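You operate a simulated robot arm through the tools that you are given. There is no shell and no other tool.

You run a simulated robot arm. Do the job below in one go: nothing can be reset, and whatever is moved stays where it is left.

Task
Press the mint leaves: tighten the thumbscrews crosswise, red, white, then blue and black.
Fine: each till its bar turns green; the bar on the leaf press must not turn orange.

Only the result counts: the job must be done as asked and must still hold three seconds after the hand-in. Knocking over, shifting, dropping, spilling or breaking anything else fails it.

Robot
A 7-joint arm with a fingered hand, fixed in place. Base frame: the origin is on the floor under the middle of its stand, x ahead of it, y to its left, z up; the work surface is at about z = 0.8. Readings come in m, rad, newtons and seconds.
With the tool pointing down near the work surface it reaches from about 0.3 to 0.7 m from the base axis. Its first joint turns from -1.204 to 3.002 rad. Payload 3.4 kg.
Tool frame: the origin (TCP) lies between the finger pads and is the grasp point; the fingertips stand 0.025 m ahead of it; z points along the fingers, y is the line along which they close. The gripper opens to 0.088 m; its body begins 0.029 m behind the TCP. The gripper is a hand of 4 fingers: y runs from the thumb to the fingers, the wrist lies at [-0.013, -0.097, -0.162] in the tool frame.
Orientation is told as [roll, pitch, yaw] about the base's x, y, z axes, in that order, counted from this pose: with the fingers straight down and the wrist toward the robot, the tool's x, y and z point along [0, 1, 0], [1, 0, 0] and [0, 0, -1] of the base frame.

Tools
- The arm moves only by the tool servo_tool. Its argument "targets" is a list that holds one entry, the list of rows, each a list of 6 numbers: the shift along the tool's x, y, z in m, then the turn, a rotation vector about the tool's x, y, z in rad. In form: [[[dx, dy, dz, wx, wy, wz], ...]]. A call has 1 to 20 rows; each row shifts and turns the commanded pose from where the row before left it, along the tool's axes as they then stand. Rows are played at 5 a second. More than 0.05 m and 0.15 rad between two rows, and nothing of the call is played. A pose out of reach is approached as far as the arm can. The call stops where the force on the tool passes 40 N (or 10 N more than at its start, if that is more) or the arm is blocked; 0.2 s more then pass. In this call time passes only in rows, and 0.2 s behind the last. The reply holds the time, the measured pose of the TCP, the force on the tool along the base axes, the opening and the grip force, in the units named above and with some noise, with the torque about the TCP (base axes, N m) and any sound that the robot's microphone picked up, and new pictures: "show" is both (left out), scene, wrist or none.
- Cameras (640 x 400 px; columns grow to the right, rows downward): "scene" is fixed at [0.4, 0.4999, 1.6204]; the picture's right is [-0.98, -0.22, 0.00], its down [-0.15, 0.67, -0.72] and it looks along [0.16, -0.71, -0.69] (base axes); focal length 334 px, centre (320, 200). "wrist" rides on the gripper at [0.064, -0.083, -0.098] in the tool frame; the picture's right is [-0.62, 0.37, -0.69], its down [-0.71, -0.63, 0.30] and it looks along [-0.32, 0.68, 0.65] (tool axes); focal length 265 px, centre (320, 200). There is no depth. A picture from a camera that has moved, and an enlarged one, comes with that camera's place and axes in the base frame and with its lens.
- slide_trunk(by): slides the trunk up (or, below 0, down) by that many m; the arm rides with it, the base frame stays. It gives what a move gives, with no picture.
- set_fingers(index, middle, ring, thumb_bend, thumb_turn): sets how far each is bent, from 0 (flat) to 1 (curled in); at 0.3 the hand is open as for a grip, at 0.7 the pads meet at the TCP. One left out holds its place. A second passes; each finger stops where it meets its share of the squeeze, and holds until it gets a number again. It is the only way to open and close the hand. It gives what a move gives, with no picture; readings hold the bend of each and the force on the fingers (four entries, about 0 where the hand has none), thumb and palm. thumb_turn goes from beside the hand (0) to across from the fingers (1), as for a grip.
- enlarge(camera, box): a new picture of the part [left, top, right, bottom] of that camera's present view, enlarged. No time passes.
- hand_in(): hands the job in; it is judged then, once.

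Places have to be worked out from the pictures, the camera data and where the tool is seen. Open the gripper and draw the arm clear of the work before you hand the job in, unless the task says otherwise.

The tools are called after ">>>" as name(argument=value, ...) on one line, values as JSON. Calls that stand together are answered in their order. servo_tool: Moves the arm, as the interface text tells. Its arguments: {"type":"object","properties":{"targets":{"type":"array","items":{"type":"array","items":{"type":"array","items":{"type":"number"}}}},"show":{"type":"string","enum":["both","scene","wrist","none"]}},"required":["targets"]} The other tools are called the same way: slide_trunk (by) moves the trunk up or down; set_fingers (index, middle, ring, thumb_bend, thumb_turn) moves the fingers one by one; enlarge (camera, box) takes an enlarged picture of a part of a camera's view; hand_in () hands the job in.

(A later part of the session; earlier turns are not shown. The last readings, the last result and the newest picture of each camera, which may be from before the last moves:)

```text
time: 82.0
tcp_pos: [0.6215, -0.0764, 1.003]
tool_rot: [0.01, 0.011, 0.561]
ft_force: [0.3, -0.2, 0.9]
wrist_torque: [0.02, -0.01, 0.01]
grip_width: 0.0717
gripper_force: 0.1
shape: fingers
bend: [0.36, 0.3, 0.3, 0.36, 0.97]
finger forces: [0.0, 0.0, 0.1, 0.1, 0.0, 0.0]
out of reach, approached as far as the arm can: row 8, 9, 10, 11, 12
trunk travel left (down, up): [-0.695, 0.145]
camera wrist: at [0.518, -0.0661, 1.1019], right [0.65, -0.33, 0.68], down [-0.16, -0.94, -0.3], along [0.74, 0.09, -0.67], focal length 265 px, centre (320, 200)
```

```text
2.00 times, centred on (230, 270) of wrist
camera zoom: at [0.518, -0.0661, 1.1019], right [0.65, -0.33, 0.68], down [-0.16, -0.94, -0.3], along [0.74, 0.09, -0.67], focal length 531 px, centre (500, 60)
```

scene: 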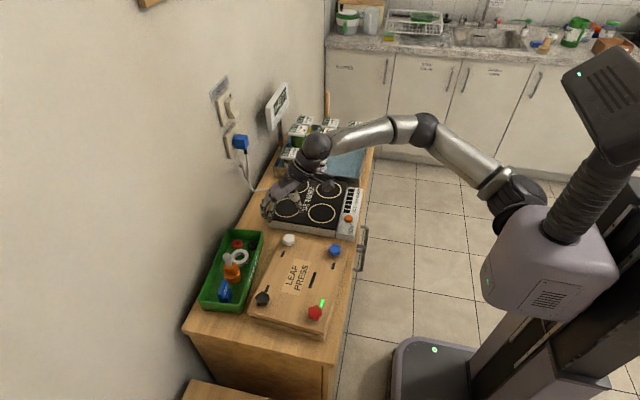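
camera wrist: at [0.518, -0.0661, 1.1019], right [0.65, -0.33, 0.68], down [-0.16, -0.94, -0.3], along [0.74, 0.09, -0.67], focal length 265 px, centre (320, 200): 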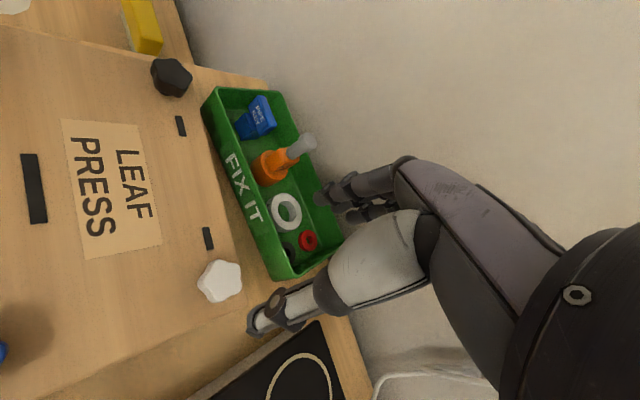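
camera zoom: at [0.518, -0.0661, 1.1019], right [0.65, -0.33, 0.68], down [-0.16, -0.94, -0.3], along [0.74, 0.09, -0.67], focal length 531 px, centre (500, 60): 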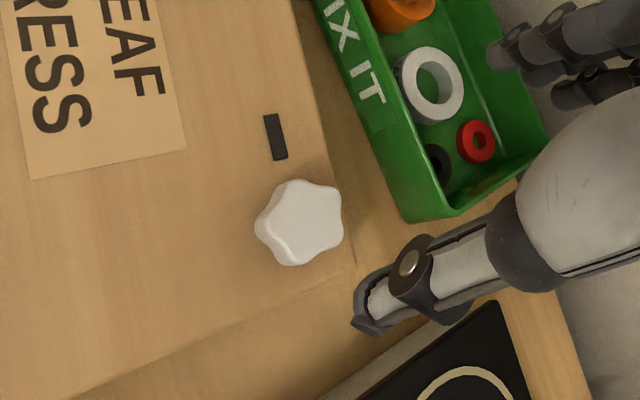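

At white the upper limit in this posture is about yaw 0.56. I test the other end, to about -0.7, and back.

>>> servo_tool(targets=[[[0, 0, 0, 0, 0, 0.08], [0, 0, 0, 0, 0, 0.08], [0, 0, 0, 0, 0, 0.08], [0, 0, 0, 0, 0, 0.08], [0, 0, 0, 0, 0, 0.08], [0, 0, 0, 0, 0, 0.08], [0, 0, 0, 0, 0, 0.08], [0, 0, 0, 0, 0, 0.08], [0, 0, 0, 0, 0, 0.08], [0, 0, 0, 0, 0, 0.08], [0, 0, 0, 0, 0, 0.08], [0, 0, 0, 0, 0, 0.08], [0, 0, 0, 0, 0, 0.08], [0, 0, 0, 0, 0, 0.08], [0, 0, 0, 0, 0, 0.08], [0, 0, 0, 0, 0, 0]]], show="both")

>>> servo_tool(targets=[[[0, 0, 0, 0, 0, -0.06], [0, 0, 0, 0, 0, -0.06], [0, 0, 0, 0, 0, -0.06], [0, 0, 0, 0, 0, -0.06], [0, 0, 0, 0, 0, 0]]], show="none")

```text
time: 85.4
tcp_pos: [0.6207, -0.0759, 1.0033]
tool_rot: [-0.006, 0.013, -0.64]
ft_force: [-0.3, -0.6, -0.4]
wrist_torque: [-0.01, 0.0, 0.01]
grip_width: 0.0718
gripper_force: 0.0
shape: fingers
bend: [0.36, 0.3, 0.3, 0.36, 0.97]
finger forces: [0.0, 0.0, 0.1, 0.0, 0.0, 0.1]
trunk travel left (down, up): [-0.695, 0.145]
camera wrist: at [0.5942, 0.0251, 1.1012], right [-0.06, -0.72, 0.69], down [-0.94, -0.2, -0.29], along [0.34, -0.67, -0.66], focal length 265 px, centre (320, 200)
```

scene: 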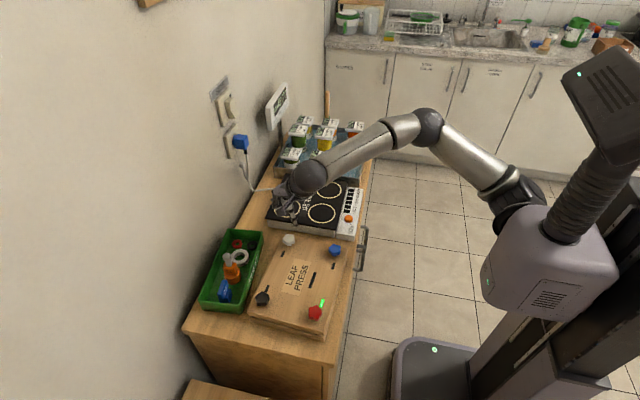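
wrist: 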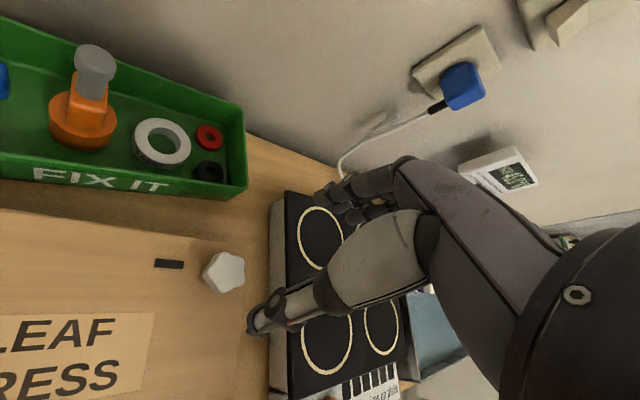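

```text
time: 86.6
tcp_pos: [0.6212, -0.0757, 1.0047]
tool_rot: [-0.003, 0.016, -0.399]
ft_force: [-0.5, 0.0, -0.3]
wrist_torque: [0.0, -0.01, 0.04]
grip_width: 0.0719
gripper_force: 0.1
shape: fingers
bend: [0.36, 0.3, 0.3, 0.36, 0.97]
finger forces: [0.0, 0.0, 0.1, 0.0, 0.0, 0.0]
trunk travel left (down, up): [-0.695, 0.145]
```

Range at white is at least -0.64 to +0.56 with clean tracking. I estimate the white axis at (0.622, -0.078), swing to yaw 0.5 and lower to z ≈ 0.946 to check its lobes.

>>> servo_tool(targets=[[[-0.0015, 0.0015, 0, 0, 0, -0.074], [0, 0, 0, 0, 0, -0.074], [0, 0, 0, 0, 0, -0.074], [0, 0, 0, 0, 0, -0.074], [0, 0, 0, 0, 0, -0.074], [0, 0, 0, 0, 0, -0.074], [0, 0, 0, 0, 0, -0.074], [0, 0, 0, 0, 0, -0.074], [0, 0, 0, 0, 0, -0.074], [0, 0, 0, 0, 0, -0.074], [0, 0, 0, 0, 0, -0.074], [0, 0, 0, 0, 0, -0.074], [0, 0, 0, 0, 0, 0]]], show="none")

>>> slide_trunk(by=-0.058)

>>> enlarge(camera="wrist", box=[180, 170, 380, 370])

```text
time: 89.4
tcp_pos: [0.6203, -0.0777, 1.0047]
tool_rot: [0.009, 0.012, 0.489]
ft_force: [0.1, -0.4, -0.9]
wrist_torque: [0.02, 0.05, 0.0]
grip_width: 0.0718
gripper_force: 0.0
shape: fingers
bend: [0.36, 0.3, 0.3, 0.36, 0.97]
finger forces: [0.1, 0.0, 0.1, 0.1, 0.1, 0.1]
trunk travel left (down, up): [-0.695, 0.145]
```

```text
time: 90.4
tcp_pos: [0.6214, -0.0779, 0.9454]
tool_rot: [0.009, 0.011, 0.491]
ft_force: [-0.1, -0.5, -0.4]
wrist_torque: [-0.01, -0.05, -0.04]
grip_width: 0.0715
gripper_force: 0.0
shape: fingers
bend: [0.36, 0.3, 0.3, 0.36, 0.97]
finger forces: [0.1, 0.0, 0.1, 0.0, 0.0, 0.1]
trunk travel left (down, up): [-0.637, 0.203]
```

```text
2.00 times, centred on (280, 270) of wrist
camera zoom: at [0.5196, -0.0604, 1.0443], right [0.63, -0.38, 0.68], down [-0.22, -0.93, -0.3], along [0.75, 0.04, -0.67], focal length 531 px, centre (400, 60)
```

zoom: 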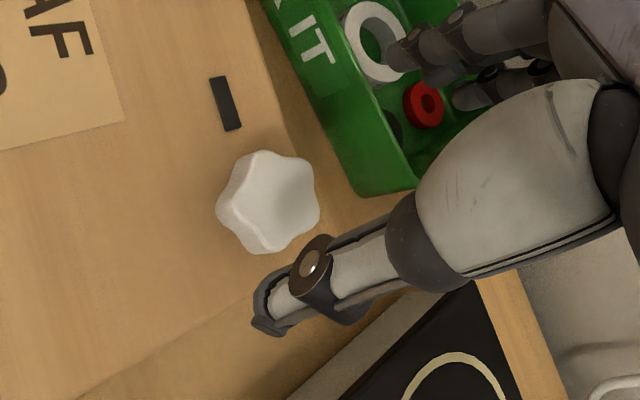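

White's centre is ~3 mm toward the thumb side by relative comparison with red; I take a closer zoom to read the lobe orientation.

>>> servo_tool(targets=[[[0.0005, -0.003, 0, 0, 0, 0], [0, 0, 0, 0, 0, 0]]], show="none")

>>> enlarge(camera="wrist", box=[210, 220, 310, 320])

```text
time: 91.0
tcp_pos: [0.619, -0.0782, 0.9463]
tool_rot: [0.009, 0.011, 0.489]
ft_force: [-0.2, -0.5, -0.4]
wrist_torque: [-0.01, -0.01, -0.01]
grip_width: 0.0719
gripper_force: 0.0
shape: fingers
bend: [0.36, 0.3, 0.3, 0.36, 0.97]
finger forces: [0.1, 0.1, 0.1, 0.1, 0.0, 0.1]
trunk travel left (down, up): [-0.637, 0.203]
```

```text
4.00 times, centred on (260, 270) of wrist
camera zoom: at [0.5169, -0.0615, 1.0444], right [0.63, -0.38, 0.68], down [-0.22, -0.93, -0.3], along [0.75, 0.04, -0.67], focal length 1062 px, centre (560, -80)
```

zoom: 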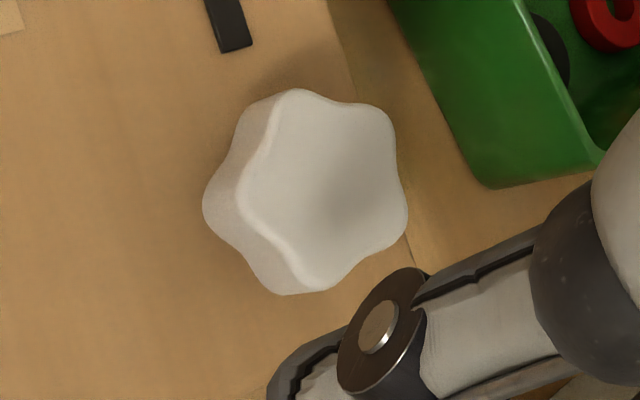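

The white star has a lobe facing the index and a valley facing the thumb, well centred. I lower 5 cm and close in two steps.

>>> slide_trunk(by=-0.05)

>>> set_fingers(index=0.54, thumb_bend=0.54)

>>> set_fingers(index=0.78, thumb_bend=0.78)

>>> enlarge(camera="wrist", box=[220, 170, 380, 370])

```text
time: 91.9
tcp_pos: [0.619, -0.0791, 0.895]
tool_rot: [0.01, 0.011, 0.489]
ft_force: [0.1, 0.1, 0.1]
wrist_torque: [-0.05, -0.01, 0.0]
grip_width: 0.0717
gripper_force: 0.1
shape: fingers
bend: [0.36, 0.3, 0.3, 0.36, 0.97]
finger forces: [0.0, 0.0, 0.0, 0.1, 0.1, 0.1]
trunk travel left (down, up): [-0.587, 0.253]
```

```text
time: 92.9
tcp_pos: [0.6179, -0.0801, 0.8965]
tool_rot: [0.01, 0.012, 0.491]
ft_force: [1.0, -0.5, 0.0]
wrist_torque: [0.02, 0.03, 0.03]
grip_width: 0.0338
gripper_force: 0.1
shape: fingers
bend: [0.54, 0.3, 0.3, 0.54, 0.97]
finger forces: [0.0, 0.0, 0.0, 0.1, 0.0, 0.1]
trunk travel left (down, up): [-0.587, 0.253]
```

```text
time: 93.9
tcp_pos: [0.6182, -0.0779, 0.8957]
tool_rot: [0.008, 0.014, 0.491]
ft_force: [-4.8, 0.0, 0.7]
wrist_torque: [0.01, 0.03, -0.01]
grip_width: 0.0189
gripper_force: 9.8
shape: fingers
bend: [0.59, 0.3, 0.3, 0.64, 0.96]
finger forces: [7.9, 0.0, 0.1, 0.0, 12.0, 0.0]
trunk travel left (down, up): [-0.587, 0.253]
```

```text
2.00 times, centred on (300, 270) of wrist
camera zoom: at [0.5164, -0.0615, 0.9943], right [0.63, -0.38, 0.68], down [-0.22, -0.93, -0.3], along [0.75, 0.04, -0.67], focal length 531 px, centre (360, 60)
```

zoom: 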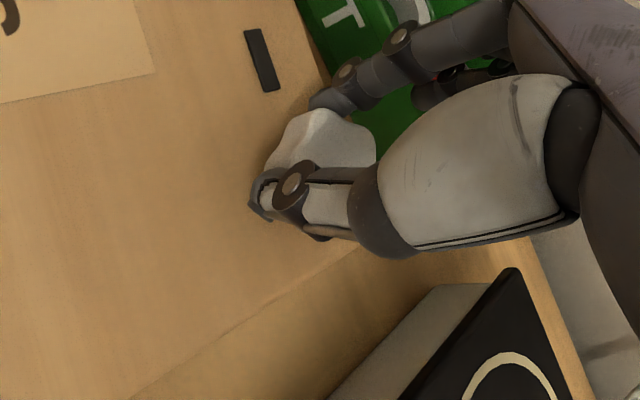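

Good firm grip on white. I turn clockwise 0.5 rad.

>>> servo_tool(targets=[[[0, 0, 0, 0, 0, 0.05], [0, 0, 0, 0, 0, 0.05], [0, 0, 0, 0, 0, 0.05], [0, 0, 0, 0, 0, 0.05], [0, 0, 0, 0, 0, 0.05], [0, 0, 0, 0, 0, 0.05], [0, 0, 0, 0, 0, 0.05], [0, 0, 0, 0, 0, 0.05], [0, 0, 0, 0, 0, 0.05], [0, 0, 0, 0, 0, 0.05]]], show="none")

>>> enlarge(camera="wrist", box=[220, 170, 380, 370])

```text
time: 96.1
tcp_pos: [0.6198, -0.078, 0.8969]
tool_rot: [0.002, 0.015, -0.009]
ft_force: [-1.5, 3.9, 0.3]
wrist_torque: [0.04, -0.04, 0.04]
grip_width: 0.0187
gripper_force: 9.8
shape: fingers
bend: [0.58, 0.3, 0.3, 0.65, 0.96]
finger forces: [9.1, 0.0, 0.0, 0.0, 10.4, 0.1]
trunk travel left (down, up): [-0.587, 0.253]
```

```text
2.00 times, centred on (300, 270) of wrist
camera zoom: at [0.5382, -0.0131, 0.9941], right [0.37, -0.62, 0.69], down [-0.64, -0.71, -0.3], along [0.67, -0.33, -0.66], focal length 531 px, centre (360, 60)
```

zoom: 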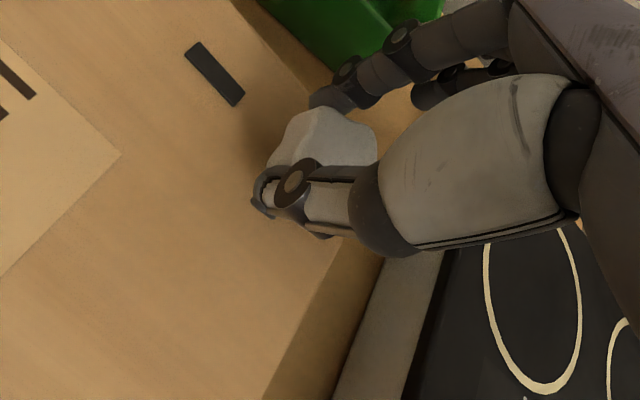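

Turning well with low side force, bar still dark. I continue another 0.55 rad.

>>> servo_tool(targets=[[[0, 0, 0, 0, 0, 0.05], [0, 0, 0, 0, 0, 0.05], [0, 0, 0, 0, 0, 0.05], [0, 0, 0, 0, 0, 0.05], [0, 0, 0, 0, 0, 0.05], [0, 0, 0, 0, 0, 0.05], [0, 0, 0, 0, 0, 0.05], [0, 0, 0, 0, 0, 0.05], [0, 0, 0, 0, 0, 0.05], [0, 0, 0, 0, 0, 0.05], [0, 0, 0, 0, 0, 0.05]]], show="none")

>>> enlarge(camera="wrist", box=[180, 170, 380, 370])

```text
time: 98.5
tcp_pos: [0.6198, -0.0795, 0.8956]
tool_rot: [-0.007, 0.014, -0.559]
ft_force: [3.3, 4.6, 0.5]
wrist_torque: [0.05, -0.12, 0.04]
grip_width: 0.0184
gripper_force: 10.6
shape: fingers
bend: [0.56, 0.3, 0.3, 0.66, 0.96]
finger forces: [11.2, 0.0, 0.1, 0.0, 10.3, 0.1]
trunk travel left (down, up): [-0.587, 0.253]
```

```text
2.00 times, centred on (280, 270) of wrist
camera zoom: at [0.5854, 0.0206, 0.9932], right [-0.01, -0.72, 0.69], down [-0.92, -0.27, -0.29], along [0.4, -0.64, -0.66], focal length 531 px, centre (400, 60)
```

zoom: 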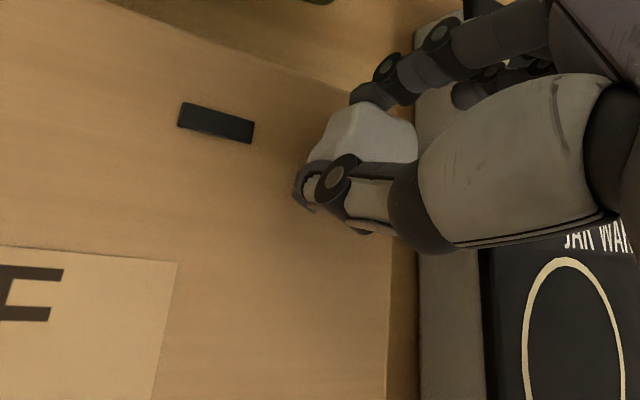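

Stable. I add 0.1 rad to the tested limit, then release for the next stroke.

>>> servo_tool(targets=[[[0, 0, 0, 0, 0, 0.05], [0, 0, 0, 0, 0, 0.05]]], show="none")

>>> set_fingers(index=0.36, thumb_bend=0.36)

>>> slide_trunk(by=0.05)

>>> servo_tool(targets=[[[0, 0, 0, 0, 0, -0.08], [0, 0, 0, 0, 0, -0.08], [0, 0, 0, 0, 0, -0.08], [0, 0, 0, 0, 0, -0.08], [0, 0, 0, 0, 0, -0.08], [0, 0, 0, 0, 0, -0.08], [0, 0, 0, 0, 0, -0.08], [0, 0, 0, 0, 0, -0.08], [0, 0, 0, 0, 0, -0.08], [0, 0, 0, 0, 0, -0.08], [0, 0, 0, 0, 0, -0.08], [0, 0, 0, 0, 0, -0.08], [0, 0, 0, 0, 0, -0.08], [0, 0, 0, 0, 0, -0.08], [0, 0, 0, 0, 0, 0]]], show="none")

>>> enlarge(camera="wrist", box=[210, 220, 310, 320])

```text
time: 99.1
tcp_pos: [0.6195, -0.0781, 0.8944]
tool_rot: [-0.008, 0.013, -0.657]
ft_force: [4.5, 5.9, 0.4]
wrist_torque: [0.09, -0.17, 0.06]
grip_width: 0.0184
gripper_force: 10.9
shape: fingers
bend: [0.56, 0.3, 0.3, 0.66, 0.96]
finger forces: [11.9, 0.0, 0.0, 0.0, 10.2, 0.1]
trunk travel left (down, up): [-0.587, 0.253]
```

```text
time: 100.1
tcp_pos: [0.6202, -0.0793, 0.8957]
tool_rot: [-0.008, 0.015, -0.659]
ft_force: [0.6, 0.1, -0.4]
wrist_torque: [-0.03, 0.01, 0.01]
grip_width: 0.0717
gripper_force: 0.0
shape: fingers
bend: [0.36, 0.3, 0.3, 0.36, 0.97]
finger forces: [0.0, 0.0, 0.0, 0.0, 0.1, 0.1]
trunk travel left (down, up): [-0.587, 0.253]
```

```text
time: 101.0
tcp_pos: [0.618, -0.0793, 0.9462]
tool_rot: [-0.009, 0.014, -0.659]
ft_force: [0.2, -0.2, 0.7]
wrist_torque: [-0.02, 0.0, -0.02]
grip_width: 0.0716
gripper_force: 0.0
shape: fingers
bend: [0.36, 0.3, 0.3, 0.36, 0.97]
finger forces: [0.1, 0.0, 0.1, 0.0, 0.0, 0.1]
trunk travel left (down, up): [-0.637, 0.203]
```

```text
time: 104.2
tcp_pos: [0.62, -0.0782, 0.9463]
tool_rot: [0.01, 0.013, 0.462]
ft_force: [0.2, 0.5, -1.2]
wrist_torque: [0.01, 0.03, -0.01]
grip_width: 0.0718
gripper_force: 0.0
shape: fingers
bend: [0.36, 0.3, 0.3, 0.36, 0.97]
finger forces: [0.0, 0.0, 0.0, 0.0, 0.1, 0.1]
trunk travel left (down, up): [-0.637, 0.203]
```

```text
4.00 times, centred on (260, 270) of wrist
camera zoom: at [0.5175, -0.0587, 1.0446], right [0.62, -0.39, 0.68], down [-0.25, -0.92, -0.3], along [0.75, 0.02, -0.67], focal length 1062 px, centre (560, -80)
```

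zoom: 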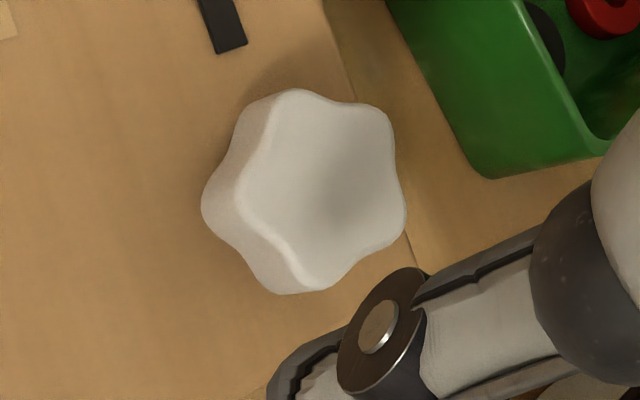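

The star is again in the same alignment (five-fold symmetry). I repeat: lower, grip, and turn clockwise in stages.

>>> slide_trunk(by=-0.05)

>>> set_fingers(index=0.54, thumb_bend=0.54)

>>> set_fingers(index=0.78, thumb_bend=0.78)

>>> servo_tool(targets=[[[0, 0, 0, 0, 0, 0.05], [0, 0, 0, 0, 0, 0.05], [0, 0, 0, 0, 0, 0.05], [0, 0, 0, 0, 0, 0.05], [0, 0, 0, 0, 0, 0.05], [0, 0, 0, 0, 0, 0.05], [0, 0, 0, 0, 0, 0.05], [0, 0, 0, 0, 0, 0.05], [0, 0, 0, 0, 0, 0.05], [0, 0, 0, 0, 0, 0.05]]], show="none")

>>> enlarge(camera="wrist", box=[180, 170, 380, 370])

```text
time: 105.2
tcp_pos: [0.6181, -0.079, 0.8953]
tool_rot: [0.009, 0.014, 0.46]
ft_force: [0.1, 0.0, -0.4]
wrist_torque: [-0.03, -0.03, -0.05]
grip_width: 0.0717
gripper_force: 0.0
shape: fingers
bend: [0.36, 0.3, 0.3, 0.36, 0.97]
finger forces: [0.0, 0.1, 0.1, 0.1, 0.1, 0.0]
trunk travel left (down, up): [-0.587, 0.253]
```

```text
time: 106.2
tcp_pos: [0.6192, -0.0793, 0.8967]
tool_rot: [0.01, 0.013, 0.462]
ft_force: [-0.5, 0.4, 0.0]
wrist_torque: [0.0, -0.01, -0.02]
grip_width: 0.0333
gripper_force: 0.0
shape: fingers
bend: [0.54, 0.3, 0.3, 0.54, 0.97]
finger forces: [0.0, 0.1, 0.0, 0.0, 0.1, 0.0]
trunk travel left (down, up): [-0.587, 0.253]
```

```text
time: 107.2
tcp_pos: [0.6183, -0.0792, 0.8962]
tool_rot: [0.008, 0.014, 0.46]
ft_force: [-4.7, 0.2, -0.4]
wrist_torque: [0.01, 0.05, -0.01]
grip_width: 0.0191
gripper_force: 10.2
shape: fingers
bend: [0.59, 0.3, 0.3, 0.64, 0.96]
finger forces: [7.6, 0.0, 0.0, 0.0, 12.2, 0.0]
trunk travel left (down, up): [-0.587, 0.253]
```

```text
time: 109.3
tcp_pos: [0.6185, -0.0796, 0.8956]
tool_rot: [0.003, 0.015, -0.042]
ft_force: [-1.7, 3.4, 0.4]
wrist_torque: [0.04, -0.02, 0.02]
grip_width: 0.0191
gripper_force: 10.1
shape: fingers
bend: [0.58, 0.3, 0.3, 0.65, 0.96]
finger forces: [9.2, 0.0, 0.0, 0.0, 10.8, 0.1]
trunk travel left (down, up): [-0.587, 0.253]
```

```text
2.00 times, centred on (280, 270) of wrist
camera zoom: at [0.5403, -0.011, 0.9942], right [0.35, -0.64, 0.69], down [-0.66, -0.69, -0.3], along [0.66, -0.35, -0.66], focal length 531 px, centre (400, 60)
```

zoom: 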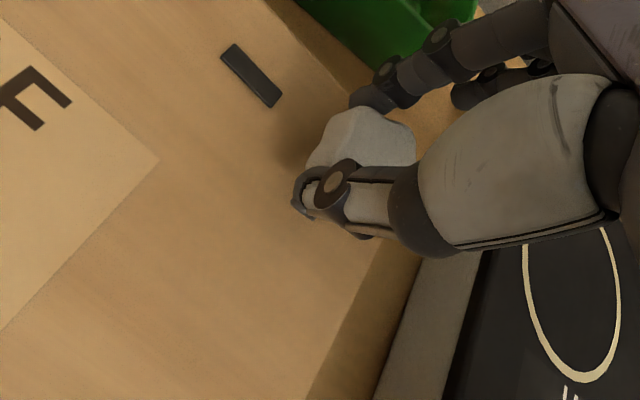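

Total about 1.65 rad on white, low torque. I continue 0.35 rad and check again.

>>> servo_tool(targets=[[[0, 0, 0, 0, 0, 0.05], [0, 0, 0, 0, 0, 0.05], [0, 0, 0, 0, 0, 0.05], [0, 0, 0, 0, 0, 0.05], [0, 0, 0, 0, 0, 0.05], [0, 0, 0, 0, 0, 0.05], [0, 0, 0, 0, 0, 0.05]]], show="none")

>>> enlarge(camera="wrist", box=[180, 170, 380, 370])

```text
time: 111.0
tcp_pos: [0.6181, -0.0764, 0.8959]
tool_rot: [-0.005, 0.015, -0.388]
ft_force: [-0.8, 8.7, -0.1]
wrist_torque: [0.21, -0.05, 0.15]
grip_width: 0.019
gripper_force: 12.8
shape: fingers
bend: [0.58, 0.3, 0.3, 0.65, 0.98]
finger forces: [14.2, 0.1, 0.0, 0.0, 11.4, 0.0]
trunk travel left (down, up): [-0.587, 0.253]
```

```text
2.00 times, centred on (280, 270) of wrist
camera zoom: at [0.568, 0.0144, 0.9937], right [0.12, -0.71, 0.69], down [-0.86, -0.42, -0.29], along [0.5, -0.56, -0.66], focal length 531 px, centre (400, 60)
```

zoom: 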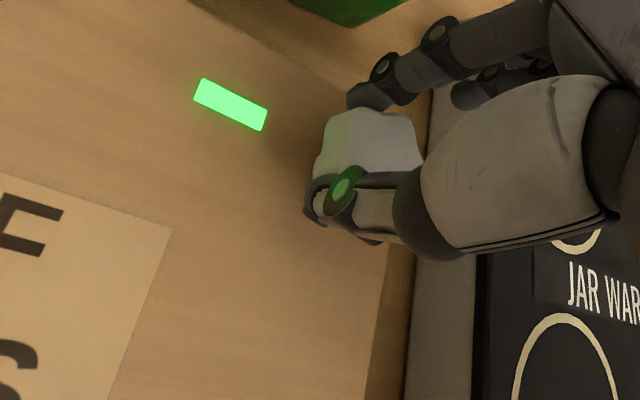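

White's bar is green at about 2 rad, torque 0.15. I stop, release and lift, then check all bars.

>>> set_fingers(index=0.36, thumb_bend=0.36)

>>> slide_trunk(by=0.11)

>>> enlarge(camera="scene", box=[230, 210, 370, 340])

```text
time: 112.0
tcp_pos: [0.6197, -0.0796, 0.8954]
tool_rot: [-0.003, 0.016, -0.388]
ft_force: [0.5, 0.5, 0.0]
wrist_torque: [0.01, 0.01, -0.01]
grip_width: 0.0717
gripper_force: 0.1
shape: fingers
bend: [0.36, 0.3, 0.3, 0.36, 0.98]
finger forces: [0.1, 0.0, 0.0, 0.0, 0.0, 0.1]
trunk travel left (down, up): [-0.587, 0.253]
```

```text
time: 113.4
tcp_pos: [0.6199, -0.079, 1.0054]
tool_rot: [-0.003, 0.017, -0.388]
ft_force: [-0.3, 0.0, 0.3]
wrist_torque: [0.01, 0.01, 0.0]
grip_width: 0.0718
gripper_force: 0.1
shape: fingers
bend: [0.36, 0.3, 0.3, 0.36, 0.98]
finger forces: [0.1, 0.1, 0.1, 0.0, 0.1, 0.1]
trunk travel left (down, up): [-0.697, 0.143]
```

```text
3.08 times, centred on (300, 275) of scene
camera zoom: at [0.4, 0.4999, 1.6204], right [-0.98, -0.22, 0.0], down [-0.15, 0.67, -0.72], along [0.16, -0.71, -0.69], focal length 1028 px, centre (382, -31)
```

zoom: 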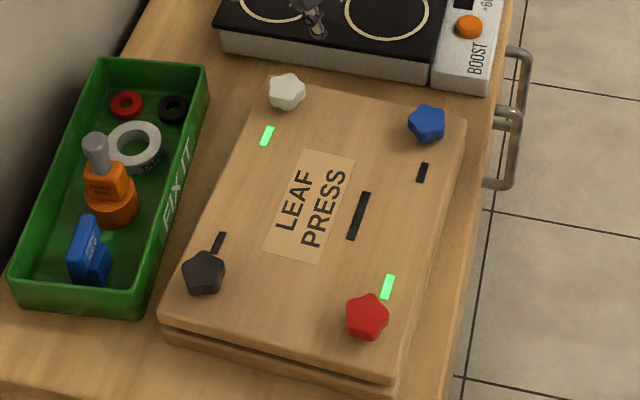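

Red and white are green, the centre bar is dark. Next is blue at about (0.484, -0.0725); I turn to yaw 0 and move over it at z ≈ 1.0.

>>> servo_tool(targets=[[[0, 0, 0, 0, 0, -0.0776], [0, 0, 0, 0, 0, -0.0776], [0, 0, 0, 0, 0, -0.0776], [0, 0, 0, 0, 0, -0.0776], [0, 0, 0, 0, 0, -0.0776], [0.001, -0.0195, 0, 0, 0, 0], [0.001, -0.0195, 0, 0, 0, 0], [0.001, -0.0195, 0, 0, 0, 0], [0.001, -0.0195, 0, 0, 0, 0], [0.001, -0.0195, 0, 0, 0, 0], [0.001, -0.0195, 0, 0, 0, 0], [0.0005, -0.019, 0, 0, 0, 0], [0, 0, 0, 0, 0, 0]]], show="both")

```text
time: 116.2
tcp_pos: [0.4833, -0.0729, 1.0081]
tool_rot: [0.002, 0.015, 0.0]
ft_force: [1.3, -0.7, 0.2]
wrist_torque: [0.02, 0.01, -0.02]
grip_width: 0.0719
gripper_force: 0.1
shape: fingers
bend: [0.36, 0.3, 0.3, 0.36, 0.98]
finger forces: [0.0, 0.0, 0.1, 0.0, 0.1, 0.0]
trunk travel left (down, up): [-0.697, 0.143]
camera wrist: at [0.4019, -0.008, 1.1061], right [0.38, -0.62, 0.69], down [-0.63, -0.71, -0.3], along [0.67, -0.32, -0.67], focal length 265 px, centre (320, 200)
```

scene: 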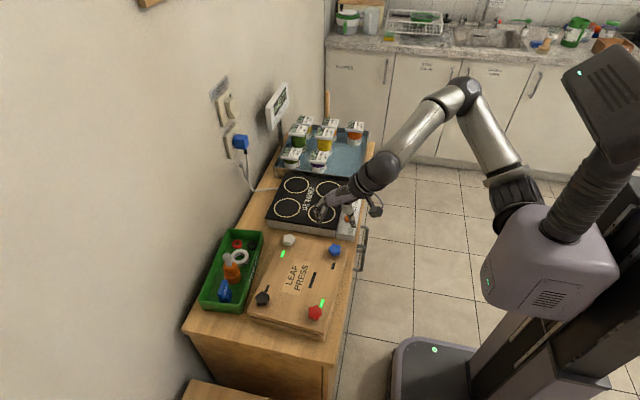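
wrist: 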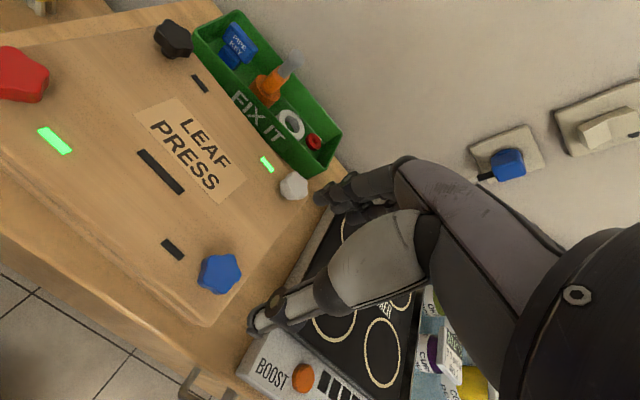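

Blue is nearly centred (within ~2 mm). I test the positive yaw range here.

>>> servo_tool(targets=[[[0.001, 0.001, 0, 0, 0, -0.08], [0, 0, 0, 0, 0, -0.08], [0, 0, 0, 0, 0, -0.08], [0, 0, 0, 0, 0, -0.08], [0, 0, 0, 0, 0, -0.08], [0, 0, 0, 0, 0, -0.08], [0, 0, 0, 0, 0, -0.08], [0, 0, 0, 0, 0, -0.08], [0, 0, 0, 0, 0, -0.08], [0, 0, 0, 0, 0, 0]]], show="none")

```text
time: 118.4
tcp_pos: [0.4847, -0.071, 1.0085]
tool_rot: [0.013, 0.01, 0.721]
ft_force: [0.2, -0.8, 0.6]
wrist_torque: [0.0, 0.01, 0.02]
grip_width: 0.0714
gripper_force: 0.1
shape: fingers
bend: [0.36, 0.3, 0.3, 0.36, 0.98]
finger forces: [0.0, 0.0, 0.0, 0.0, 0.1, 0.2]
trunk travel left (down, up): [-0.697, 0.143]
```

Yaw 0.72 is fine. Now I test the other end down to -0.5.

>>> servo_tool(targets=[[[0, 0, 0, 0, 0, 0.08], [0, 0, 0, 0, 0, 0.08], [0, 0, 0, 0, 0, 0.08], [0, 0, 0, 0, 0, 0.08], [0, 0, 0, 0, 0, 0.08], [0, 0, 0, 0, 0, 0.08], [0, 0, 0, 0, 0, 0.08], [0, 0, 0, 0, 0, 0.08], [0, 0, 0, 0, 0, 0.08], [0, 0, 0, 0, 0, 0.08], [0, 0, 0, 0, 0, 0.08], [0, 0, 0, 0, 0, 0.08], [0, 0, 0, 0, 0, 0.08], [0, 0, 0, 0, 0, 0.08], [0, 0, 0, 0, 0, 0.08], [0, 0, 0, 0, 0, 0]]], show="wrist")

>>> servo_tool(targets=[[[0, 0, 0, 0, 0, -0.08], [0, 0, 0, 0, 0, -0.08], [0, 0, 0, 0, 0, -0.08], [0, 0, 0, 0, 0, -0.08], [0, 0, 0, 0, 0, -0.08], [0, 0, 0, 0, 0, -0.08], [0, 0, 0, 0, 0, -0.08], [0, 0, 0, 0, 0, -0.08], [0, 0, 0, 0, 0, -0.08], [0, 0, 0, 0, 0, -0.08], [0, 0, 0, 0, 0, -0.08], [0, 0, 0, 0, 0, -0.08], [0, 0, 0, 0, 0, -0.08], [0, 0, 0, 0, 0, -0.08], [0, 0, 0, 0, 0, 0]]], show="none")

```text
time: 121.8
tcp_pos: [0.4843, -0.0713, 1.0081]
tool_rot: [-0.005, 0.014, -0.48]
ft_force: [-0.1, 0.2, -0.5]
wrist_torque: [0.02, 0.01, 0.02]
grip_width: 0.0718
gripper_force: 0.1
shape: fingers
bend: [0.36, 0.3, 0.3, 0.36, 0.98]
finger forces: [0.1, 0.1, 0.0, 0.0, 0.1, 0.0]
trunk travel left (down, up): [-0.697, 0.143]
camera wrist: at [0.4416, 0.0241, 1.1055], right [0.05, -0.72, 0.69], down [-0.89, -0.34, -0.29], along [0.45, -0.6, -0.66], focal length 265 px, centre (320, 200)
```

wrist: 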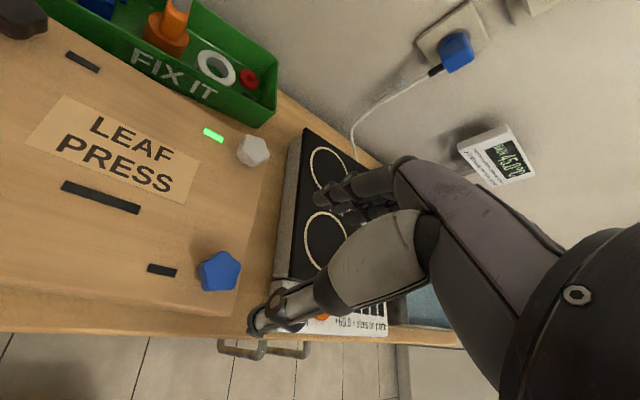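

```text
time: 125.0
tcp_pos: [0.4842, -0.0716, 1.0076]
tool_rot: [0.009, 0.011, 0.639]
ft_force: [-0.3, -0.3, 0.2]
wrist_torque: [0.04, -0.02, 0.0]
grip_width: 0.0718
gripper_force: 0.0
shape: fingers
bend: [0.36, 0.3, 0.3, 0.36, 0.98]
finger forces: [0.0, 0.0, 0.0, 0.1, 0.0, 0.0]
trunk travel left (down, up): [-0.697, 0.143]
```

Clean tracking over -0.48..+0.72. I lower to z ≈ 0.946 and look at the blue star's orientation.

>>> slide_trunk(by=-0.062)

>>> enlarge(camera="wrist", box=[210, 220, 310, 320])

```text
time: 126.0
tcp_pos: [0.4846, -0.0717, 0.9462]
tool_rot: [0.012, 0.01, 0.64]
ft_force: [-0.3, 0.4, -1.2]
wrist_torque: [0.03, -0.04, 0.03]
grip_width: 0.0714
gripper_force: 0.0
shape: fingers
bend: [0.36, 0.3, 0.3, 0.36, 0.98]
finger forces: [0.1, 0.0, 0.0, 0.1, 0.0, 0.1]
trunk travel left (down, up): [-0.635, 0.205]
```

```text
4.00 times, centred on (260, 270) of wrist
camera zoom: at [0.3802, -0.0694, 1.0443], right [0.68, -0.28, 0.68], down [-0.08, -0.95, -0.3], along [0.73, 0.15, -0.66], focal length 1062 px, centre (560, -80)
```

zoom: 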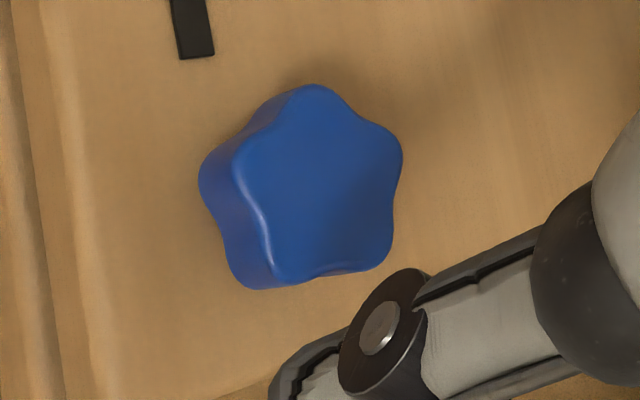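

Blue's valley faces the index and a lobe the thumb, and it is well centred. I lower and grip.

>>> slide_trunk(by=-0.05)

>>> set_fingers(index=0.54, thumb_bend=0.54)

>>> set_fingers(index=0.78, thumb_bend=0.78)

>>> servo_tool(targets=[[[0, 0, 0, 0, 0, 0.05], [0, 0, 0, 0, 0, 0.05], [0, 0, 0, 0, 0, 0.05], [0, 0, 0, 0, 0, 0.05], [0, 0, 0, 0, 0, 0.05], [0, 0, 0, 0, 0, 0.05], [0, 0, 0, 0, 0, 0.05], [0, 0, 0, 0, 0, 0.05]]], show="none")

>>> enlarge(camera="wrist", box=[180, 170, 380, 370])

```text
time: 126.9
tcp_pos: [0.4843, -0.0702, 0.8959]
tool_rot: [0.008, 0.01, 0.64]
ft_force: [0.4, -0.9, 0.7]
wrist_torque: [-0.01, -0.01, 0.0]
grip_width: 0.0714
gripper_force: 0.1
shape: fingers
bend: [0.36, 0.3, 0.3, 0.36, 0.98]
finger forces: [0.0, 0.0, 0.1, 0.0, 0.0, 0.0]
trunk travel left (down, up): [-0.585, 0.255]
```

```text
time: 127.9
tcp_pos: [0.4835, -0.0718, 0.8961]
tool_rot: [0.01, 0.011, 0.641]
ft_force: [0.4, 0.3, 0.5]
wrist_torque: [-0.01, -0.02, -0.01]
grip_width: 0.0334
gripper_force: 0.1
shape: fingers
bend: [0.54, 0.3, 0.3, 0.54, 0.98]
finger forces: [0.0, 0.0, 0.0, 0.0, 0.1, 0.1]
trunk travel left (down, up): [-0.585, 0.255]
```

```text
time: 128.9
tcp_pos: [0.4836, -0.0726, 0.8954]
tool_rot: [0.01, 0.008, 0.641]
ft_force: [-4.9, -3.8, 0.2]
wrist_torque: [-0.07, 0.02, -0.01]
grip_width: 0.0213
gripper_force: 11.6
shape: fingers
bend: [0.58, 0.3, 0.3, 0.62, 0.97]
finger forces: [8.5, 0.0, 0.0, 0.0, 14.8, 0.1]
trunk travel left (down, up): [-0.585, 0.255]
```

```text
time: 130.7
tcp_pos: [0.4833, -0.0718, 0.8948]
tool_rot: [0.006, 0.014, 0.241]
ft_force: [-3.0, -1.1, -0.2]
wrist_torque: [-0.01, 0.04, 0.01]
grip_width: 0.0212
gripper_force: 11.5
shape: fingers
bend: [0.58, 0.3, 0.3, 0.62, 0.97]
finger forces: [9.1, 0.0, 0.0, 0.1, 13.5, 0.1]
trunk travel left (down, up): [-0.585, 0.255]
```

```text
2.00 times, centred on (280, 270) of wrist
camera zoom: at [0.3892, -0.0289, 0.9942], right [0.52, -0.52, 0.68], down [-0.45, -0.84, -0.3], along [0.73, -0.15, -0.67], focal length 531 px, centre (400, 60)
```

zoom: 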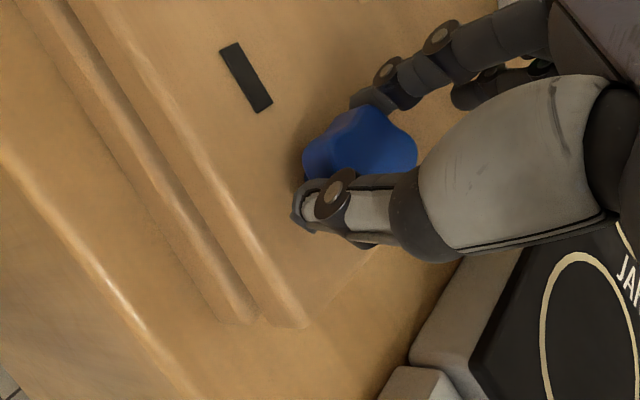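

Blue turns easily with low force. I continue 0.4 rad and check again.

>>> servo_tool(targets=[[[0, 0, 0, 0, 0, 0.05], [0, 0, 0, 0, 0, 0.05], [0, 0, 0, 0, 0, 0.05], [0, 0, 0, 0, 0, 0.05], [0, 0, 0, 0, 0, 0.05], [0, 0, 0, 0, 0, 0.05], [0, 0, 0, 0, 0, 0.05], [0, 0, 0, 0, 0, 0.05]]], show="none")

>>> enlarge(camera="wrist", box=[180, 170, 380, 370])

```text
time: 132.5
tcp_pos: [0.4825, -0.0714, 0.8956]
tool_rot: [0.0, 0.015, -0.161]
ft_force: [-3.6, -1.0, 0.1]
wrist_torque: [-0.03, -0.02, 0.01]
grip_width: 0.0213
gripper_force: 11.2
shape: fingers
bend: [0.57, 0.3, 0.3, 0.63, 0.97]
finger forces: [10.1, 0.0, 0.0, 0.0, 12.3, 0.0]
trunk travel left (down, up): [-0.585, 0.255]
```

```text
2.00 times, centred on (280, 270) of wrist
camera zoom: at [0.4136, 0.0056, 0.994], right [0.28, -0.67, 0.69], down [-0.74, -0.6, -0.29], along [0.61, -0.43, -0.66], focal length 531 px, centre (400, 60)
```

zoom: 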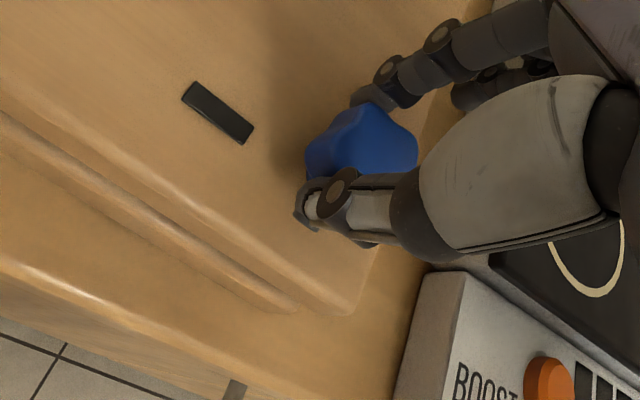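

Continuing 0.3 rad to about yaw -0.46.

>>> servo_tool(targets=[[[0, 0, 0, 0, 0, 0.05], [0, 0, 0, 0, 0, 0.05], [0, 0, 0, 0, 0, 0.05], [0, 0, 0, 0, 0, 0.05], [0, 0, 0, 0, 0, 0.05], [0, 0, 0, 0, 0, 0.05]]], show="none")

>>> enlarge(camera="wrist", box=[180, 170, 380, 370])

```text
time: 133.9
tcp_pos: [0.4843, -0.07, 0.8941]
tool_rot: [-0.005, 0.014, -0.459]
ft_force: [-0.9, 0.0, -0.1]
wrist_torque: [-0.02, -0.06, 0.04]
grip_width: 0.0212
gripper_force: 11.6
shape: fingers
bend: [0.57, 0.3, 0.3, 0.64, 0.97]
finger forces: [10.6, 0.0, 0.0, 0.1, 12.0, 0.0]
trunk travel left (down, up): [-0.585, 0.255]
```

```text
2.00 times, centred on (280, 270) of wrist
camera zoom: at [0.4397, 0.0237, 0.9935], right [0.07, -0.72, 0.69], down [-0.89, -0.36, -0.29], along [0.46, -0.59, -0.66], focal length 531 px, centre (400, 60)
```

zoom: 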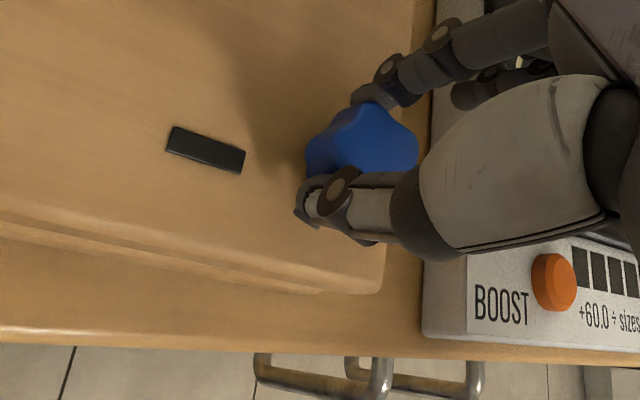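

Bar still dark after 1.1 rad. I release, lift, and swing back to about yaw 0.76 for the same lobe alignment.

>>> set_fingers(index=0.36, thumb_bend=0.36)

>>> slide_trunk(by=0.05)

>>> servo_tool(targets=[[[0, 0, 0, 0, 0, -0.08], [0, 0, 0, 0, 0, -0.08], [0, 0, 0, 0, 0, -0.08], [0, 0, 0, 0, 0, -0.08], [0, 0, 0, 0, 0, -0.08], [0, 0, 0, 0, 0, -0.08], [0, 0, 0, 0, 0, -0.08], [0, 0, 0, 0, 0, -0.08], [0, 0, 0, 0, 0, -0.08], [0, 0, 0, 0, 0, -0.08], [0, 0, 0, 0, 0, -0.08], [0, 0, 0, 0, 0, -0.08], [0, 0, 0, 0, 0, -0.08], [0, 0, 0, 0, 0, -0.08], [0, 0, 0, 0, 0, -0.08], [0, 0, 0, 0, 0, 0]]], show="none")

>>> enlarge(camera="wrist", box=[210, 220, 310, 320])

```text
time: 134.9
tcp_pos: [0.4839, -0.0715, 0.8958]
tool_rot: [-0.005, 0.013, -0.46]
ft_force: [-0.3, -0.1, -0.7]
wrist_torque: [-0.03, 0.03, -0.03]
grip_width: 0.0716
gripper_force: 0.1
shape: fingers
bend: [0.36, 0.3, 0.3, 0.36, 0.97]
finger forces: [0.0, 0.0, 0.1, 0.1, 0.0, 0.0]
trunk travel left (down, up): [-0.585, 0.255]
```

```text
time: 135.8
tcp_pos: [0.4838, -0.0706, 0.9452]
tool_rot: [-0.005, 0.016, -0.459]
ft_force: [0.2, 1.3, 0.3]
wrist_torque: [-0.04, 0.01, 0.0]
grip_width: 0.0716
gripper_force: 0.0
shape: fingers
bend: [0.36, 0.3, 0.3, 0.36, 0.97]
finger forces: [0.0, 0.1, 0.0, 0.0, 0.1, 0.1]
trunk travel left (down, up): [-0.635, 0.205]
```

```text
time: 139.2
tcp_pos: [0.4832, -0.071, 0.9458]
tool_rot: [0.011, 0.011, 0.74]
ft_force: [0.0, -0.3, -0.8]
wrist_torque: [0.0, 0.01, 0.0]
grip_width: 0.0717
gripper_force: 0.0
shape: fingers
bend: [0.36, 0.3, 0.3, 0.36, 0.97]
finger forces: [0.1, 0.0, 0.1, 0.0, 0.0, 0.1]
trunk travel left (down, up): [-0.635, 0.205]
```

```text
4.00 times, centred on (260, 270) of wrist
camera zoom: at [0.3805, -0.0799, 1.0443], right [0.7, -0.21, 0.68], down [0.01, -0.95, -0.31], along [0.71, 0.22, -0.66], focal length 1062 px, centre (560, -80)
```

zoom: 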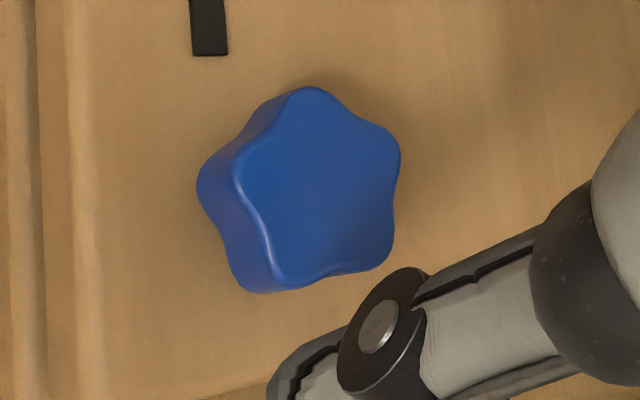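

Same alignment as before. I lower, grip and turn clockwise 0.5 rad with a check.

>>> slide_trunk(by=-0.05)

>>> set_fingers(index=0.54, thumb_bend=0.54)

>>> set_fingers(index=0.78, thumb_bend=0.78)

>>> servo_tool(targets=[[[0, 0, 0, 0, 0, 0.05], [0, 0, 0, 0, 0, 0.05], [0, 0, 0, 0, 0, 0.05], [0, 0, 0, 0, 0, 0.05], [0, 0, 0, 0, 0, 0.05], [0, 0, 0, 0, 0, 0.05], [0, 0, 0, 0, 0, 0.05], [0, 0, 0, 0, 0, 0.05]]], show="none")

>>> enlarge(camera="wrist", box=[180, 170, 380, 370])

```text
time: 140.2
tcp_pos: [0.4832, -0.0724, 0.8957]
tool_rot: [0.012, 0.011, 0.739]
ft_force: [0.6, -0.4, -0.3]
wrist_torque: [-0.02, 0.03, -0.02]
grip_width: 0.0718
gripper_force: 0.0
shape: fingers
bend: [0.36, 0.3, 0.3, 0.36, 0.97]
finger forces: [0.0, 0.0, 0.0, 0.0, 0.1, 0.0]
trunk travel left (down, up): [-0.585, 0.255]
```

```text
time: 141.2
tcp_pos: [0.4837, -0.0707, 0.8959]
tool_rot: [0.013, 0.011, 0.741]
ft_force: [0.3, -0.6, 0.5]
wrist_torque: [0.01, 0.04, -0.01]
grip_width: 0.0333
gripper_force: 0.0
shape: fingers
bend: [0.54, 0.3, 0.3, 0.54, 0.97]
finger forces: [0.0, 0.1, 0.0, 0.0, 0.0, 0.0]
trunk travel left (down, up): [-0.585, 0.255]
```

```text
time: 142.2
tcp_pos: [0.483, -0.0726, 0.8955]
tool_rot: [0.012, 0.01, 0.739]
ft_force: [-3.6, -4.1, -0.3]
wrist_torque: [-0.09, 0.03, 0.0]
grip_width: 0.0211
gripper_force: 12.3
shape: fingers
bend: [0.59, 0.3, 0.3, 0.62, 0.96]
finger forces: [8.2, 0.1, 0.0, 0.0, 15.1, 0.0]
trunk travel left (down, up): [-0.585, 0.255]
```

```text
time: 143.9
tcp_pos: [0.4839, -0.071, 0.8965]
tool_rot: [0.007, 0.013, 0.341]
ft_force: [-3.8, -2.8, -0.4]
wrist_torque: [-0.06, 0.01, 0.02]
grip_width: 0.0215
gripper_force: 11.4
shape: fingers
bend: [0.58, 0.3, 0.3, 0.62, 0.97]
finger forces: [8.9, 0.0, 0.0, 0.0, 13.4, 0.0]
trunk travel left (down, up): [-0.585, 0.255]
```

```text
2.00 times, centred on (280, 270) of wrist
camera zoom: at [0.3852, -0.0386, 0.9941], right [0.56, -0.46, 0.68], down [-0.36, -0.88, -0.3], along [0.74, -0.08, -0.67], focal length 531 px, centre (400, 60)
```

zoom: 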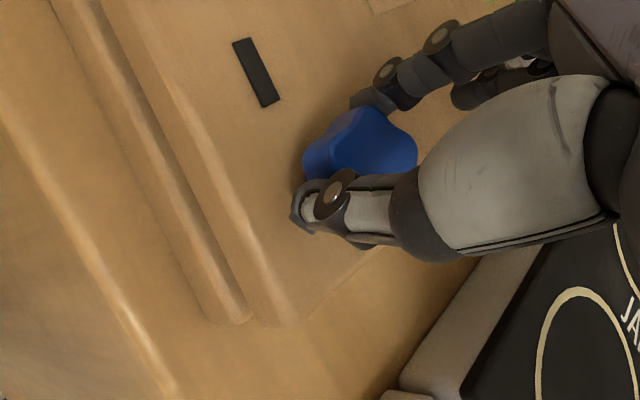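

Total about 1.5 rad on blue, low torque, bar dark. I go on 0.3 rad.

>>> servo_tool(targets=[[[0, 0, 0, 0, 0, 0.05], [0, 0, 0, 0, 0, 0.05], [0, 0, 0, 0, 0, 0.05], [0, 0, 0, 0, 0, 0.05], [0, 0, 0, 0, 0, 0.05], [0, 0, 0, 0, 0, 0.05]]], show="none")

>>> enlarge(camera="wrist", box=[180, 170, 380, 370])

```text
time: 145.3
tcp_pos: [0.4832, -0.0713, 0.8952]
tool_rot: [0.004, 0.014, 0.041]
ft_force: [-1.7, 0.1, 0.4]
wrist_torque: [-0.02, 0.01, 0.03]
grip_width: 0.0211
gripper_force: 11.5
shape: fingers
bend: [0.58, 0.3, 0.3, 0.63, 0.98]
finger forces: [9.9, 0.0, 0.0, 0.1, 13.3, 0.0]
trunk travel left (down, up): [-0.585, 0.255]
```

```text
2.00 times, centred on (280, 270) of wrist
camera zoom: at [0.3993, -0.0102, 0.994], right [0.4, -0.61, 0.69], down [-0.6, -0.74, -0.3], along [0.69, -0.29, -0.67], focal length 531 px, centre (400, 60)
```

zoom: 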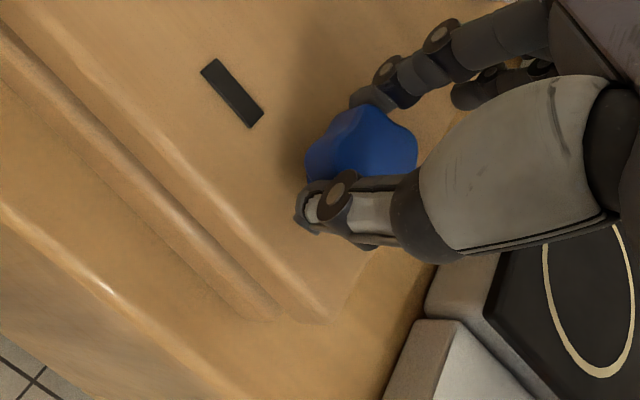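

Still low torque. I go on 0.25 rad more.

>>> servo_tool(targets=[[[0, 0, 0, 0, 0, 0.05], [0, 0, 0, 0, 0, 0.05], [0, 0, 0, 0, 0, 0.05], [0, 0, 0, 0, 0, 0.05], [0, 0, 0, 0, 0, 0.05]]], show="none")

>>> enlarge(camera="wrist", box=[180, 170, 380, 370])

```text
time: 146.6
tcp_pos: [0.4836, -0.0703, 0.8948]
tool_rot: [-0.002, 0.015, -0.208]
ft_force: [-4.6, 8.7, 0.1]
wrist_torque: [0.16, 0.05, 0.13]
grip_width: 0.018
gripper_force: 11.2
shape: fingers
bend: [0.58, 0.3, 0.3, 0.65, 0.97]
finger forces: [11.3, 0.0, 0.1, 0.0, 11.2, 0.1]
trunk travel left (down, up): [-0.585, 0.255]
```

```text
2.00 times, centred on (280, 270) of wrist
camera zoom: at [0.4168, 0.0109, 0.9941], right [0.24, -0.68, 0.69], down [-0.77, -0.57, -0.29], along [0.59, -0.46, -0.66], focal length 531 px, centre (400, 60)
```

zoom: 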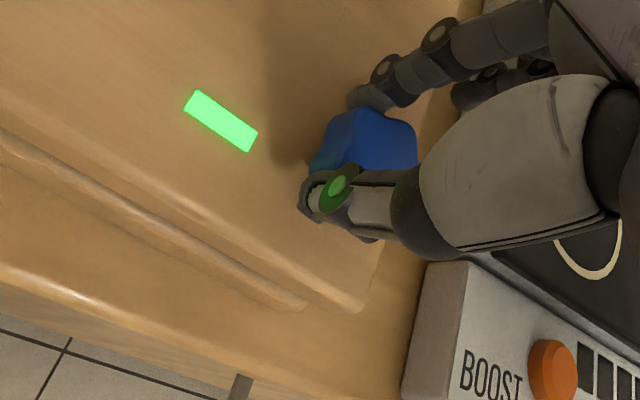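

Blue is green at about 2.05 rad. I stop, release, lift by the trunk and check all bars.

>>> set_fingers(index=0.36, thumb_bend=0.36)

>>> slide_trunk(by=0.11)

>>> enlarge(camera="scene", box=[230, 210, 370, 340])

```text
time: 147.6
tcp_pos: [0.484, -0.0707, 0.8947]
tool_rot: [-0.002, 0.018, -0.207]
ft_force: [-0.6, -0.3, -0.4]
wrist_torque: [0.02, 0.0, 0.01]
grip_width: 0.0718
gripper_force: 0.1
shape: fingers
bend: [0.36, 0.3, 0.3, 0.36, 0.97]
finger forces: [0.1, 0.1, 0.1, 0.0, 0.0, 0.0]
trunk travel left (down, up): [-0.585, 0.255]
```

```text
time: 149.0
tcp_pos: [0.483, -0.0725, 1.0058]
tool_rot: [-0.001, 0.015, -0.208]
ft_force: [0.3, 0.2, 0.5]
wrist_torque: [0.01, -0.04, 0.01]
grip_width: 0.0719
gripper_force: 0.2
shape: fingers
bend: [0.36, 0.3, 0.3, 0.36, 0.97]
finger forces: [0.0, 0.0, 0.0, 0.1, 0.1, 0.1]
trunk travel left (down, up): [-0.695, 0.145]
```

```text
3.08 times, centred on (300, 275) of scene
camera zoom: at [0.4, 0.4999, 1.6204], right [-0.98, -0.22, 0.0], down [-0.15, 0.67, -0.72], along [0.16, -0.71, -0.69], focal length 1028 px, centre (382, -31)
```

zoom: 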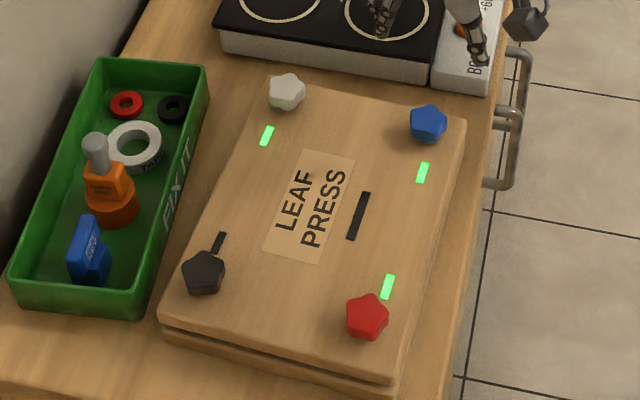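

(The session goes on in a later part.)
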